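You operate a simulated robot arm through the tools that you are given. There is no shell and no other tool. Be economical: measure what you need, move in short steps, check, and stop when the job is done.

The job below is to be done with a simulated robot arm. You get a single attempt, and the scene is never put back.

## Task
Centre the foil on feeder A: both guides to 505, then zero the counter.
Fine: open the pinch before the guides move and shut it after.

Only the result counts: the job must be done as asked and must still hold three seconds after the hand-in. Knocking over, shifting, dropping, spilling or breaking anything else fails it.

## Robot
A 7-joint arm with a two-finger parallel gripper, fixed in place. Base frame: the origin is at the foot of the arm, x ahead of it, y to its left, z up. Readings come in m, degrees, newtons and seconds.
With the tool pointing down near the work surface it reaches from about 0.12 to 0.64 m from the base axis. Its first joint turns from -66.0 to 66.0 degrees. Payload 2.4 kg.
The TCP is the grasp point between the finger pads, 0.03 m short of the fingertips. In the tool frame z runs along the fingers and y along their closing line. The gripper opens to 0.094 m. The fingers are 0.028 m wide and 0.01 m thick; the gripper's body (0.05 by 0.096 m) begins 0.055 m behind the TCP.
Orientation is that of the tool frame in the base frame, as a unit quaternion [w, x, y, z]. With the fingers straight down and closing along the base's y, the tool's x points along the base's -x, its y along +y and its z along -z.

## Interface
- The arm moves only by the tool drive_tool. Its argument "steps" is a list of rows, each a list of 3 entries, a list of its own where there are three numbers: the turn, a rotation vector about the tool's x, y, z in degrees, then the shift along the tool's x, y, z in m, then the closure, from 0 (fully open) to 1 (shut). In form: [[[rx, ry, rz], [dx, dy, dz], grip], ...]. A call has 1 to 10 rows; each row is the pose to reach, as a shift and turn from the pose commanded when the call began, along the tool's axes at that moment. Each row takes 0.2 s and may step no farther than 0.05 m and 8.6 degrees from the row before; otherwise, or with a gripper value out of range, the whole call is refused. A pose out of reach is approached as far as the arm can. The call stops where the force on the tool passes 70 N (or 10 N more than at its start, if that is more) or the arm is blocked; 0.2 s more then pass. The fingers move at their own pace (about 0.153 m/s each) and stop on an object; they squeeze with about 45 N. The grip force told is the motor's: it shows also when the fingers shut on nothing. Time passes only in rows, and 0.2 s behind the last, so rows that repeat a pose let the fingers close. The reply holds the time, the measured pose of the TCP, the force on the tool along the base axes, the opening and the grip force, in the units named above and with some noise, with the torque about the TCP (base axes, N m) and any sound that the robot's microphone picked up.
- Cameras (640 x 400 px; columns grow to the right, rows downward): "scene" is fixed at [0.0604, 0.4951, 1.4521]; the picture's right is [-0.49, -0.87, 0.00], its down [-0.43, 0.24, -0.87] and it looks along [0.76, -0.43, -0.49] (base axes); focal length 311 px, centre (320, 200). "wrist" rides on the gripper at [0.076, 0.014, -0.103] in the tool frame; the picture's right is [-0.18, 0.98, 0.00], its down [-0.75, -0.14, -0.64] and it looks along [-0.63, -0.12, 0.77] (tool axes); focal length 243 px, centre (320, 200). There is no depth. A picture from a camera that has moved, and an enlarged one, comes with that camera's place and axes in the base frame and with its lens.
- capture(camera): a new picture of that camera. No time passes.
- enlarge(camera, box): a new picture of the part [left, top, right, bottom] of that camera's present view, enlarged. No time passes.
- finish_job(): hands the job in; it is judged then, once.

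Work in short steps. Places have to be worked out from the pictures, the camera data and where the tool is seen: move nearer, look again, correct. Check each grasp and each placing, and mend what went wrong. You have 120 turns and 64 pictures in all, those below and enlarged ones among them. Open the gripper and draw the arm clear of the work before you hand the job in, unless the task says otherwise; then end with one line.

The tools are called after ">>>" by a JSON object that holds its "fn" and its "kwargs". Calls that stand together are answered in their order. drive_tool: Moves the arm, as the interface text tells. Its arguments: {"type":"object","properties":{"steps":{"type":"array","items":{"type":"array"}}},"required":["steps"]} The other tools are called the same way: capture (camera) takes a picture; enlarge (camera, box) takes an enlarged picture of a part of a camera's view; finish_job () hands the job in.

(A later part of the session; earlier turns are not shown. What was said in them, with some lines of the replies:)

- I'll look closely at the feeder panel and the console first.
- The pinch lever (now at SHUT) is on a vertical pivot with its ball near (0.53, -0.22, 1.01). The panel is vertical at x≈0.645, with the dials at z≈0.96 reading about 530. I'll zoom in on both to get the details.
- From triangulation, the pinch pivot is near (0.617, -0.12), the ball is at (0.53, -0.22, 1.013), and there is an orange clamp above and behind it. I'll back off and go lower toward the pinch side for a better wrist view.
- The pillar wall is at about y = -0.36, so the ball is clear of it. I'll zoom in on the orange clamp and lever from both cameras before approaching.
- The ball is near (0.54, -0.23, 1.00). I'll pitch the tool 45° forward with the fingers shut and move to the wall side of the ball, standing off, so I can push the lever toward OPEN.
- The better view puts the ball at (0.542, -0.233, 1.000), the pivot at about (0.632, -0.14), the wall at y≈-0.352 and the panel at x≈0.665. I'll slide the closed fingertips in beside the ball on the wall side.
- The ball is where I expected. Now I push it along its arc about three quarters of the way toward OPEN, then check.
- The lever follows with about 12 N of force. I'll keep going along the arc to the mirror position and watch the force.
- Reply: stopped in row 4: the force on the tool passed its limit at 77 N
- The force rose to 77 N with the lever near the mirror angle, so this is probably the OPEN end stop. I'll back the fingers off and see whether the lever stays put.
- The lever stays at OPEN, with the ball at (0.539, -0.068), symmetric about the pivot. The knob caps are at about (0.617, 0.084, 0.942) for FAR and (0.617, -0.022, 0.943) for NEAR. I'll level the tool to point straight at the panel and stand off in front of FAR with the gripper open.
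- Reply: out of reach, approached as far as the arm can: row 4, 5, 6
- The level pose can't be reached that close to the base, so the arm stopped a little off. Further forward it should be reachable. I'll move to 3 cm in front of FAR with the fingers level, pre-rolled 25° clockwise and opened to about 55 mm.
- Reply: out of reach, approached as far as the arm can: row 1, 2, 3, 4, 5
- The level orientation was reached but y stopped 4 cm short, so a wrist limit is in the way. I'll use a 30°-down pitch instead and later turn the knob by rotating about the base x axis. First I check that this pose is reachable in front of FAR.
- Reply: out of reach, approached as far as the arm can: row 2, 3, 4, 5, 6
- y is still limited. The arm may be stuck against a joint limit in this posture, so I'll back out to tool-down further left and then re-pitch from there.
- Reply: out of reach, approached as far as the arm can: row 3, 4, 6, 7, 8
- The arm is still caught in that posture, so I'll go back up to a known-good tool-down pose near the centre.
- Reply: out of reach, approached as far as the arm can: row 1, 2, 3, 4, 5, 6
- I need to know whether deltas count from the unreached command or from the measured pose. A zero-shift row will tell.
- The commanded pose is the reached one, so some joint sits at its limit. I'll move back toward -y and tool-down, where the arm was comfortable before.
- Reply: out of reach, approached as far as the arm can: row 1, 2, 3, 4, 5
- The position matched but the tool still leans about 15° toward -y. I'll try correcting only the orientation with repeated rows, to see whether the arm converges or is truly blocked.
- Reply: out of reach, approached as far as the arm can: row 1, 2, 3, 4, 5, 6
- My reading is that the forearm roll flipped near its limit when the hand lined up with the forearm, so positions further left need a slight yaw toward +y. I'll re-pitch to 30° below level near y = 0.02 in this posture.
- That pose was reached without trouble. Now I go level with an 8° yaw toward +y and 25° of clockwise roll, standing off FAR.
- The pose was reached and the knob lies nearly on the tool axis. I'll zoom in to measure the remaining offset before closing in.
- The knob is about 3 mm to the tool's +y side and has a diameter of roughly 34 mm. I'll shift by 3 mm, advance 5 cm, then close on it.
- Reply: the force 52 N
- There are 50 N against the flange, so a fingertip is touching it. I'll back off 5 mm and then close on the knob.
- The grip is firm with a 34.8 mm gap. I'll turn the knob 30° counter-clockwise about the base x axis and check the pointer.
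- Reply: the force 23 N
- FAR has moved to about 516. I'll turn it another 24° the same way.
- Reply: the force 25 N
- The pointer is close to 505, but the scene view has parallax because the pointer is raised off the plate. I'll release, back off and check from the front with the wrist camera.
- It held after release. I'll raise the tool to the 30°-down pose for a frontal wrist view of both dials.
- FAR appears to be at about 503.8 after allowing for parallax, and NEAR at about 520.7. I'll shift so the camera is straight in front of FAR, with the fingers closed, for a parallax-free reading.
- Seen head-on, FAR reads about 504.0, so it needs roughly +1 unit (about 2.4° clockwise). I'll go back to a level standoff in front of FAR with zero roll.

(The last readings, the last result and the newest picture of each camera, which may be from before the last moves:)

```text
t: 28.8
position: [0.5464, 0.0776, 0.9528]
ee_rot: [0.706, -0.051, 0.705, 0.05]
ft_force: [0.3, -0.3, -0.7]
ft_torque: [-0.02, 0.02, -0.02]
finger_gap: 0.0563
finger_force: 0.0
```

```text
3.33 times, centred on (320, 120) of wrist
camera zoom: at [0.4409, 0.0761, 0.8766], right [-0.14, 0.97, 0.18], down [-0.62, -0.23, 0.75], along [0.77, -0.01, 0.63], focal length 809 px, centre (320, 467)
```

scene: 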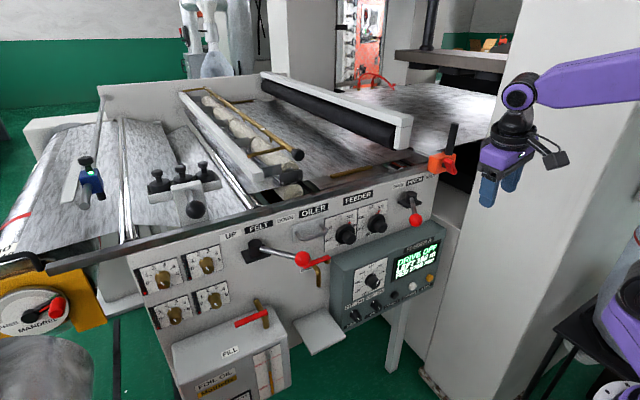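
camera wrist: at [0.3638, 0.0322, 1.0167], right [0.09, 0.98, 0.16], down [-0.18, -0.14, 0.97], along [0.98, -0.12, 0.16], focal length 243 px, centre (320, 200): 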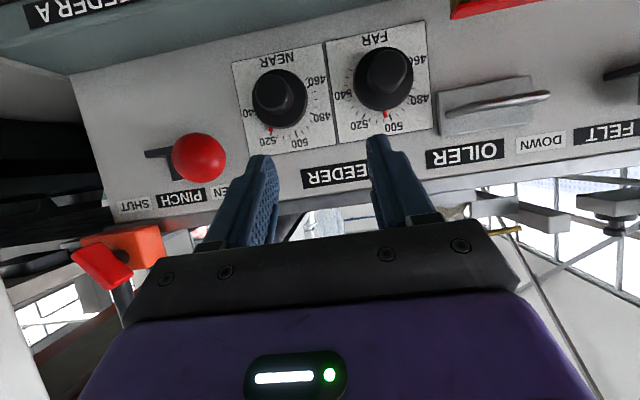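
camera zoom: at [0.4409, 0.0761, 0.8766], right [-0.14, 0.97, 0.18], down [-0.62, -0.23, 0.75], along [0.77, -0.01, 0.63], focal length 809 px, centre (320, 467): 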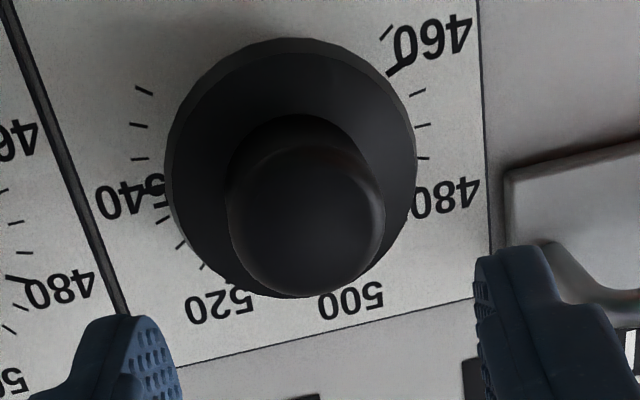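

The knob is about 2 mm toward tool -y and 3 mm lower than the tool axis. I'll correct, advance 46 mm and close.

>>> {"fn": "drive_tool", "kwargs": {"steps": [[[0, 0, 0], [0.003, -0.002, 0.02], 0.4], [[0, 0, 0], [0.003, -0.002, 0.046], 0.4], [[0, 0, 0], [0.003, -0.002, 0.046], 0.6], [[0, 0, 0], [0.003, -0.002, 0.046], 1], [[0, 0, 0], [0.003, -0.002, 0.046], 1]]}}

>>> {"fn": "enlarge", "kwargs": {"camera": "scene", "box": [328, 208, 368, 233]}}

```text
t: 30.0
position: [0.5926, 0.0799, 0.946]
ee_rot: [0.705, -0.051, 0.706, 0.049]
ft_force: [2.8, -0.9, -0.3]
ft_torque: [0.01, -0.02, -0.71]
finger_gap: 0.0347
finger_force: 45.1
```

```text
16.00 times, centred on (348, 220) of scene
camera zoom: at [0.0605, 0.4951, 1.4521], right [-0.49, -0.87, 0.0], down [-0.43, 0.24, -0.87], along [0.76, -0.43, -0.49], focal length 4979 px, centre (-128, -128)
```

zoom: 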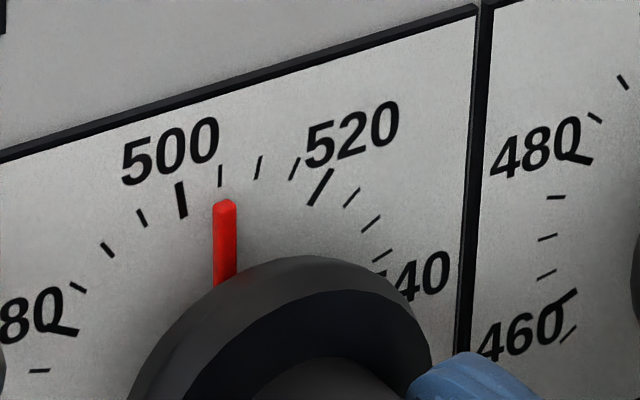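

The closing did not disturb the dial. Now I turn it +3° clockwise and look for about an 8 px shift.

>>> {"fn": "drive_tool", "kwargs": {"steps": [[[0, -0.21, 1.5], [0, 0, 0], 1], [[0, -0.42, 2.97], [0, 0, 0], 1], [[0, -0.42, 2.97], [0, 0, 0], 1]]}}

>>> {"fn": "enlarge", "kwargs": {"camera": "scene", "box": [328, 208, 368, 233]}}

```text
t: 30.8
position: [0.5914, 0.0819, 0.9471]
ee_rot: [0.707, -0.031, 0.704, 0.068]
ft_force: [16.3, -2.6, -0.1]
ft_torque: [0.0, 0.66, -0.8]
finger_gap: 0.0344
finger_force: 44.5
```

```text
16.00 times, centred on (348, 220) of scene
camera zoom: at [0.0609, 0.495, 1.4521], right [-0.49, -0.87, 0.0], down [-0.43, 0.24, -0.87], along [0.76, -0.43, -0.49], focal length 4979 px, centre (-128, -128)
```

zoom: 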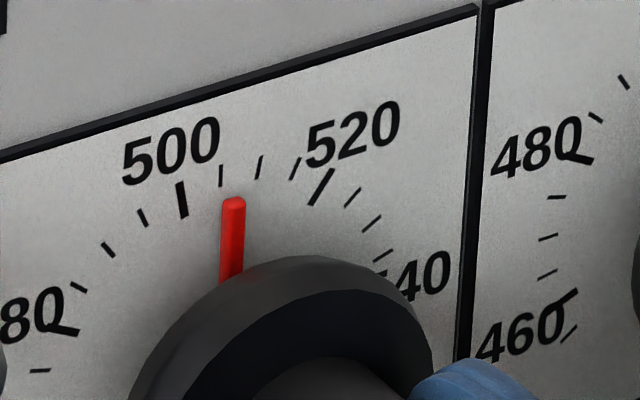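

FAR now reads about 505.3. I'll release it, retract and move across to a level standoff in front of NEAR with 38° of clockwise pre-roll.

>>> {"fn": "drive_tool", "kwargs": {"steps": [[[0, 0, 0], [0, 0, 0], 0.4], [[0, 0, 0], [0, 0, 0], 0.4], [[0, 0, 0], [0, 0, -0.03], 0.4], [[0, 0, 0], [0, 0, -0.055], 0.4], [[1.5, -0.5, 7], [-0.001, -0.019, -0.058], 0.4], [[3.1, -1, 14], [-0.0025, -0.038, -0.06], 0.4], [[4.6, -1.4, 21], [-0.004, -0.057, -0.063], 0.4], [[6.2, -1.9, 28], [-0.005, -0.076, -0.066], 0.4], [[7.75, -2.4, 34.8], [-0.0065, -0.0952, -0.0684], 0.4]]}}

>>> {"fn": "enlarge", "kwargs": {"camera": "wrist", "box": [240, 60, 400, 180]}}

>>> {"fn": "enlarge", "kwargs": {"camera": "scene", "box": [316, 165, 460, 255]}}

```text
t: 32.8
position: [0.5376, -0.0203, 0.9488]
ee_rot: [0.668, 0.228, 0.67, 0.231]
ft_force: [0.4, 0.2, 0.6]
ft_torque: [0.04, -0.01, 0.0]
finger_gap: 0.0565
finger_force: 0.1
```

```text
3.33 times, centred on (320, 120) of wrist
camera zoom: at [0.4337, 0.0358, 0.8997], right [0.0, 0.66, 0.75], down [-0.64, -0.58, 0.51], along [0.77, -0.48, 0.42], focal length 809 px, centre (320, 467)
```

zoom: 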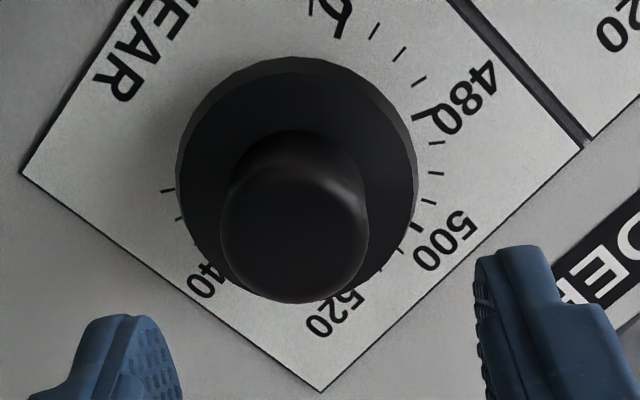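

```text
4.44 times, centred on (388, 210) of scene
camera zoom: at [0.0604, 0.4951, 1.4521], right [-0.49, -0.87, 0.0], down [-0.43, 0.24, -0.87], along [0.76, -0.43, -0.49], focal length 1383 px, centre (18, 156)
```

zoom: 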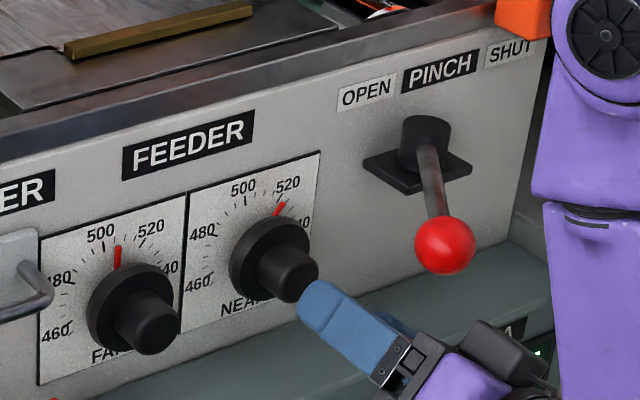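

The NEAR knob sits about 6 mm to the tool's -y side. I'll shift, advance 55 mm and close.

>>> {"fn": "drive_tool", "kwargs": {"steps": [[[0, 0, 0], [-0.002, -0.006, 0.015], 0.4], [[0, 0, 0], [-0.002, -0.006, 0.035], 0.4], [[0, 0, 0], [-0.002, -0.006, 0.055], 0.4], [[0, 0, 0], [-0.002, -0.006, 0.055], 0.6], [[0, 0, 0], [-0.002, -0.006, 0.055], 1], [[0, 0, 0], [-0.002, -0.006, 0.055], 1]]}}

>>> {"fn": "enlarge", "kwargs": {"camera": "scene", "box": [358, 196, 398, 221]}}

```text
t: 34.2
position: [0.5912, -0.0271, 0.9452]
ee_rot: [0.669, 0.228, 0.669, 0.231]
ft_force: [2.1, 1.5, 2.9]
ft_torque: [0.0, 0.27, 0.34]
finger_gap: 0.0327
finger_force: 45.1
```

```text
16.00 times, centred on (378, 208) of scene
camera zoom: at [0.0604, 0.4952, 1.4521], right [-0.49, -0.87, 0.0], down [-0.43, 0.24, -0.87], along [0.76, -0.43, -0.49], focal length 4979 px, centre (-608, 64)
```

zoom: 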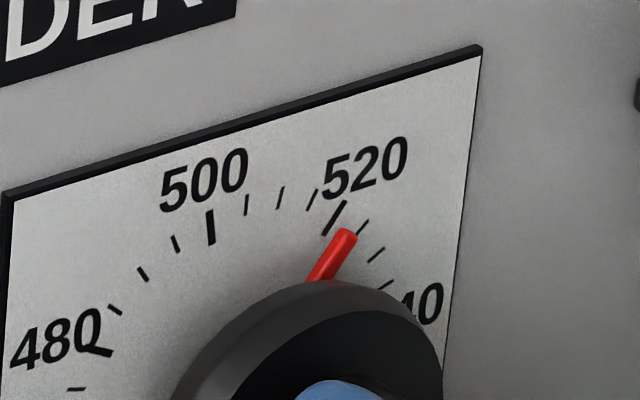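

The NEAR grip is firm and the pointer's true value is about 520.9. I'll turn it 37° counter-clockwise and check.

>>> {"fn": "drive_tool", "kwargs": {"steps": [[[0, 0, -7.4], [0, 0, 0], 1], [[0, 0, -14.8], [0, 0, 0], 1], [[0, 0, -22.2], [0, 0, 0], 1], [[0, 0, -29.6], [0, 0, 0], 1], [[0, 0, -37], [0, 0, 0], 1], [[0, 0, -37], [0, 0, 0], 1]]}}

>>> {"fn": "enlarge", "kwargs": {"camera": "scene", "box": [358, 196, 398, 221]}}

```text
t: 35.6
position: [0.5926, -0.0256, 0.9469]
ee_rot: [0.707, 0.001, 0.707, 0.007]
ft_force: [6.9, 12.6, 3.2]
ft_torque: [-0.02, 0.19, 0.4]
finger_gap: 0.033
finger_force: 45.1
```

```text
16.00 times, centred on (378, 208) of scene
camera zoom: at [0.0604, 0.4955, 1.452], right [-0.49, -0.87, 0.0], down [-0.43, 0.24, -0.87], along [0.76, -0.43, -0.49], focal length 4979 px, centre (-608, 64)
```

zoom: 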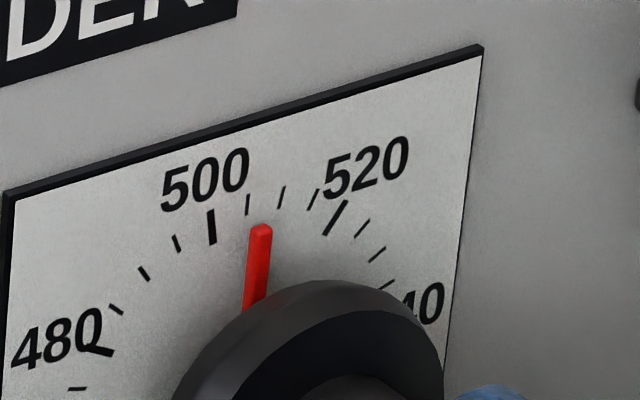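

NEAR reads about 505.1 after parallax correction. I'll release, retract, step left clear of the lever ball and go up for a frontal check.

>>> {"fn": "drive_tool", "kwargs": {"steps": [[[0, 0, 0], [0, 0, 0], 0.4], [[0, 0, 0], [0, 0, 0], 0.4], [[0, 0, 0], [0, 0, -0.03], 0.4], [[0, 0, 0], [0, 0.012, -0.057], 0.4], [[0, 5, 0], [-0.01, 0.03, -0.065], 0.4], [[0, 11, 0], [-0.025, 0.0456, -0.075], 0.4], [[0, 17.5, 0], [-0.045, 0.0456, -0.085], 0.4], [[0, 24, 0], [-0.065, 0.0456, -0.095], 0.4], [[0, 30, 0], [-0.083, 0.0456, -0.1026], 0.4]]}}

>>> {"fn": "enlarge", "kwargs": {"camera": "wrist", "box": [232, 64, 440, 164]}}

```text
t: 37.6
position: [0.4905, 0.0172, 1.0295]
ee_rot: [0.499, 0.002, 0.866, 0.006]
ft_force: [0.4, 0.3, 0.6]
ft_torque: [0.0, -0.01, -0.03]
finger_gap: 0.0565
finger_force: 0.1
```

```text
3.08 times, centred on (336, 114) of wrist
camera zoom: at [0.3624, 0.03, 1.0173], right [0.09, 0.98, 0.17], down [-0.18, -0.15, 0.97], along [0.98, -0.12, 0.16], focal length 746 px, centre (271, 465)
```

zoom: 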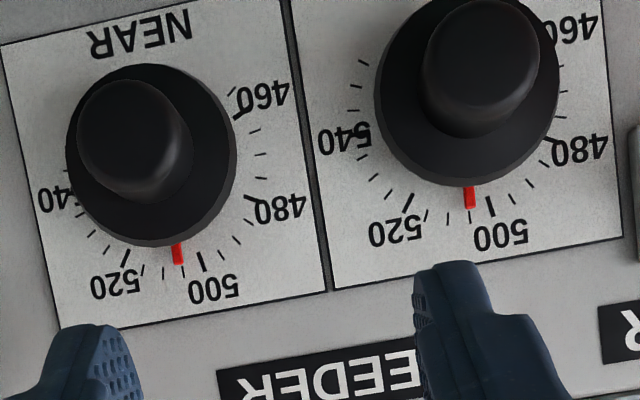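

Both dials read 505 within reading error (FAR about 505.0, NEAR about 505.3). Next I shut the fingers and place them on the +y side of the lever ball.

>>> {"fn": "drive_tool", "kwargs": {"steps": [[[0, 0, 0], [0, 0, 0], 1], [[0, 0, 0], [0, -0.01, 0.01], 1], [[0, 0, 0], [0, -0.025, 0.025], 1], [[0, 0, 0], [0, -0.042, 0.0433], 1]]}}

>>> {"fn": "capture", "kwargs": {"camera": "wrist"}}

```text
t: 38.6
position: [0.5287, -0.0251, 1.0067]
ee_rot: [0.5, 0.002, 0.866, 0.006]
ft_force: [-0.3, -0.3, -0.5]
ft_torque: [-0.01, 0.02, 0.0]
finger_gap: 0.0
finger_force: 32.7
```

```text
15 pictures are left
camera wrist: at [0.401, -0.0118, 0.994], right [0.09, 0.98, 0.17], down [-0.18, -0.15, 0.97], along [0.98, -0.12, 0.16], focal length 243 px, centre (320, 200)
```

wrist: 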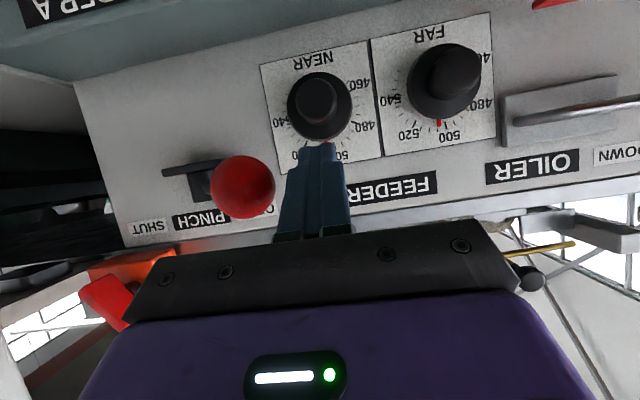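

The fingers are beside the ball on the correct side. I push it back along the arc toward SHUT.

>>> {"fn": "drive_tool", "kwargs": {"steps": [[[0, 0, 0], [0.004, -0.02, -0.007], 1], [[0, 0, 0], [0.0082, -0.0398, -0.0142], 1], [[0, 0, 0], [0.011, -0.054, -0.019], 1], [[0, 0, 0], [0.0137, -0.0683, -0.0236], 1], [[0, 0, 0], [0.0155, -0.0985, -0.0268], 1], [[0, 0, 0], [0.0137, -0.1287, -0.0236], 1]]}}

>>> {"fn": "capture", "kwargs": {"camera": "wrist"}}

```text
t: 40.0
position: [0.4996, -0.1536, 1.0061]
ee_rot: [0.499, 0.001, 0.866, 0.007]
ft_force: [0.2, -0.5, 0.8]
ft_torque: [-0.02, -0.04, 0.04]
finger_gap: 0.0
finger_force: 32.3
```

```text
14 pictures are left
camera wrist: at [0.3728, -0.1398, 0.9936], right [0.09, 0.98, 0.17], down [-0.18, -0.15, 0.97], along [0.98, -0.12, 0.16], focal length 243 px, centre (320, 200)
```

wrist: 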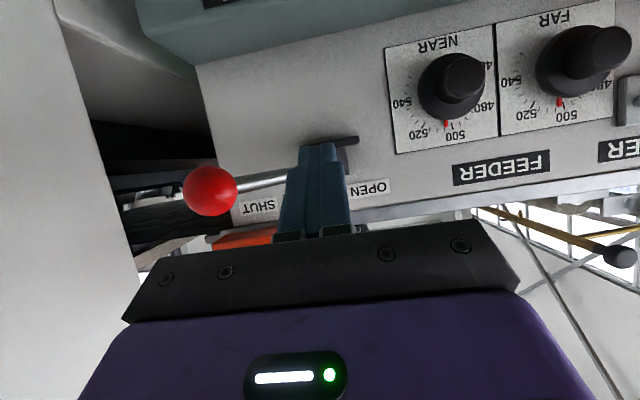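

The lever has snapped over to SHUT, with the ball back at (0.54, -0.239). ZERO triangulates to about (0.582, -0.247, 0.67) on a near-vertical console face, so I'll retract and go down in front of it for a look.

>>> {"fn": "drive_tool", "kwargs": {"steps": [[[0, 0, 0], [0.019, 0, -0.033], 1], [[0, 0, 0], [0.0375, 0, -0.065], 1], [[0, 0, 0], [0.072, -0.007, -0.045], 1], [[0, 0, 0], [0.107, -0.014, -0.025], 1], [[0, 0, 0], [0.141, -0.021, -0.005], 1], [[0, 0, 0], [0.176, -0.028, 0.015], 1], [[0, 0, 0], [0.211, -0.035, 0.035], 1], [[0, 0, 0], [0.245, -0.042, 0.055], 1], [[0, 0, 0], [0.28, -0.05, 0.075], 1]]}}

>>> {"fn": "capture", "kwargs": {"camera": "wrist"}}

>>> {"fn": "capture", "kwargs": {"camera": "scene"}}

```text
t: 42.0
position: [0.424, -0.1994, 0.7245]
ee_rot: [0.5, 0.001, 0.866, 0.007]
ft_force: [-0.7, 0.2, -0.3]
ft_torque: [0.03, -0.01, 0.01]
finger_gap: 0.0001
finger_force: 33.2
out of reach, approached as far as the arm can: row 2, 3
```

```text
13 pictures are left
camera wrist: at [0.2962, -0.1857, 0.7113], right [0.09, 0.98, 0.17], down [-0.18, -0.15, 0.97], along [0.98, -0.12, 0.16], focal length 243 px, centre (320, 200)
```

wrist: 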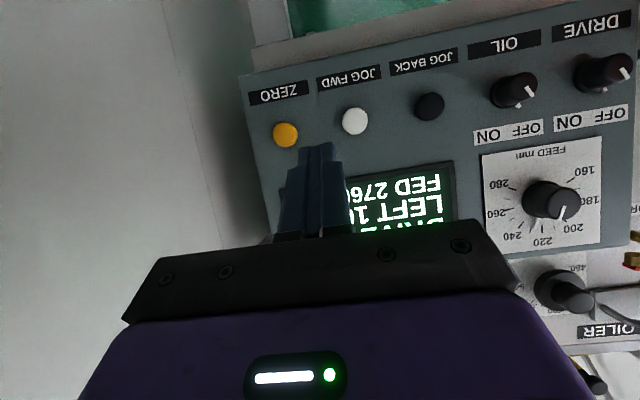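

```text
12 pictures are left
```

scene: 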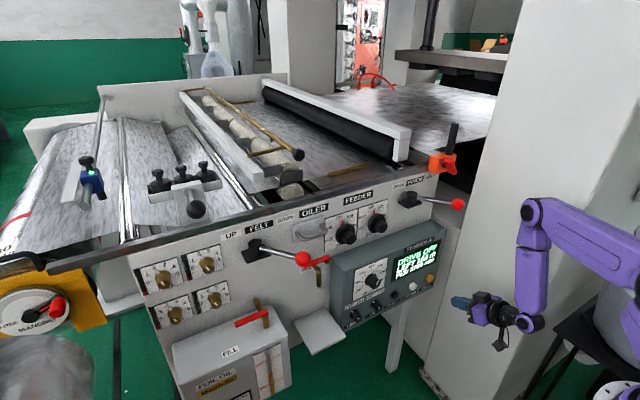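

ZERO is confirmed at (0.5876, -0.249, 0.674). I'll bring the closed fingertips to about 2 cm in front of it.

>>> {"fn": "drive_tool", "kwargs": {"steps": [[[0, 0, 0], [-0.004, -0.018, 0.03], 1], [[0, 0, 0], [-0.008, -0.036, 0.06], 1], [[0, 0, 0], [-0.012, -0.051, 0.09], 1], [[0, 0, 0], [-0.0144, -0.051, 0.12], 1]]}}

>>> {"fn": "capture", "kwargs": {"camera": "wrist"}}

>>> {"fn": "enlarge", "kwargs": {"camera": "scene", "box": [380, 235, 460, 305]}}

```text
t: 43.0
position: [0.5375, -0.2505, 0.678]
ee_rot: [0.5, 0.002, 0.866, 0.006]
ft_force: [0.4, -0.2, -0.1]
ft_torque: [-0.03, 0.01, -0.02]
finger_gap: 0.0001
finger_force: 33.1
```

```text
11 pictures are left
camera wrist: at [0.4099, -0.2363, 0.665], right [0.09, 0.98, 0.17], down [-0.18, -0.15, 0.97], along [0.98, -0.12, 0.16], focal length 243 px, centre (320, 200)
```

wrist: 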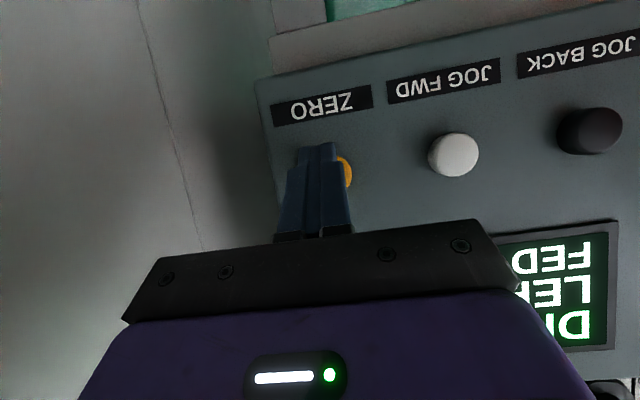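

```text
5.71 times, centred on (420, 270) of scene
camera zoom: at [0.0604, 0.4951, 1.4521], right [-0.49, -0.87, 0.0], down [-0.43, 0.24, -0.87], along [0.76, -0.43, -0.49], focal length 1778 px, centre (-251, -200)
```

zoom: 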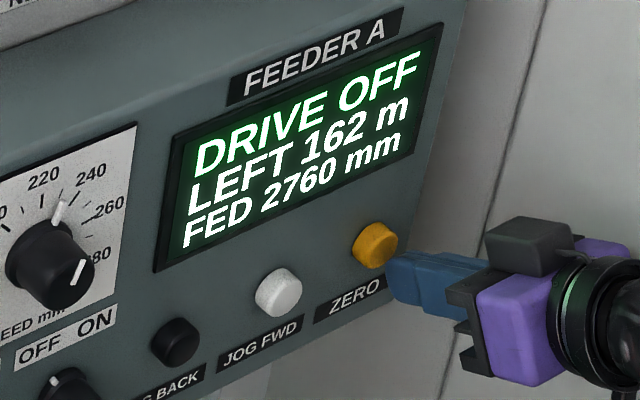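

The button is about 5 mm toward +y from the fingertip line. I'll shift and press straight in along +x in small steps.

>>> {"fn": "drive_tool", "kwargs": {"steps": [[[0, 0, 0], [-0.005, 0.005, 0.0087], 1], [[0, 0, 0], [-0.0075, 0.005, 0.013], 1], [[0, 0, 0], [-0.009, 0.005, 0.0156], 1], [[0, 0, 0], [-0.0105, 0.005, 0.0182], 1]]}}

>>> {"fn": "enlarge", "kwargs": {"camera": "scene", "box": [380, 235, 460, 305]}}

```text
t: 43.9
position: [0.5441, -0.2458, 0.6709]
ee_rot: [0.489, 0.009, 0.872, 0.008]
ft_force: [-8.2, -2.1, -3.0]
ft_torque: [0.02, 0.14, -0.04]
finger_gap: 0.0
finger_force: 33.0
heard: click
stopped in row 4: the force on the tool passed its limit at 73 N (the readings are from after the stop); the commanded pose is now the measured one
```

```text
5.71 times, centred on (420, 270) of scene
camera zoom: at [0.0603, 0.4951, 1.4521], right [-0.49, -0.87, 0.0], down [-0.43, 0.24, -0.87], along [0.76, -0.43, -0.49], focal length 1778 px, centre (-251, -200)
```

zoom: 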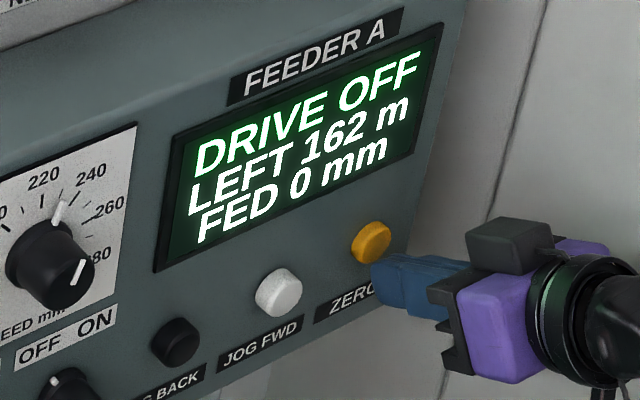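

A click, and the display reads "FED 0 mm". I'll withdraw straight back, open the gripper and check the final state.

>>> {"fn": "drive_tool", "kwargs": {"steps": [[[0, 0, 0], [0.015, 0, -0.026], 1], [[0, 0, 0], [0.03, 0.005, -0.052], 1], [[0, 0, 0], [0.045, 0.02, -0.075], 0.5], [[0, 0, 0], [0.055, 0.035, -0.095], 0], [[0, 0, 0], [0.055, 0.035, -0.095], 0]]}}

>>> {"fn": "enlarge", "kwargs": {"camera": "scene", "box": [310, 170, 470, 310]}}

>>> {"fn": "enlarge", "kwargs": {"camera": "scene", "box": [326, 192, 398, 237]}}

```text
t: 45.1
position: [0.4369, -0.2104, 0.6749]
ee_rot: [0.492, 0.008, 0.87, 0.007]
ft_force: [0.3, -0.2, 0.5]
ft_torque: [0.01, -0.02, -0.01]
finger_gap: 0.094
finger_force: 0.1
```

```text
2.86 times, centred on (390, 240) of scene
camera zoom: at [0.0604, 0.4951, 1.4521], right [-0.49, -0.87, 0.0], down [-0.43, 0.24, -0.87], along [0.76, -0.43, -0.49], focal length 889 px, centre (120, 86)
```

zoom: 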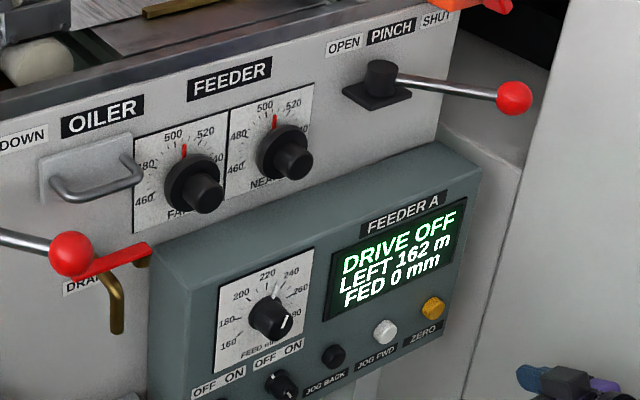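

```text
8.89 times, centred on (362, 214) of scene
camera zoom: at [0.0604, 0.4951, 1.4521], right [-0.49, -0.87, 0.0], down [-0.43, 0.24, -0.87], along [0.76, -0.43, -0.49], focal length 2766 px, centre (-53, 71)
```

zoom: 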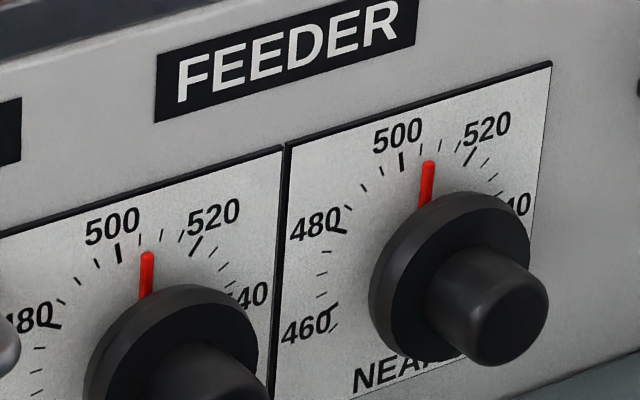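

Both guides hold near 505, the pinch is at SHUT, FED reads 0 mm, and the arm is clear with the gripper open. I'm handing in.

>>> {"fn": "finish_job", "kwargs": {}}

```text
The job is handed in.
```

The job is handed in: both guides on feeder A are at 505 (I read FAR as about 505.0 and NEAR as about 505.3), the pinch was opened before they moved and shut after, and the counter reads FED 0 mm.
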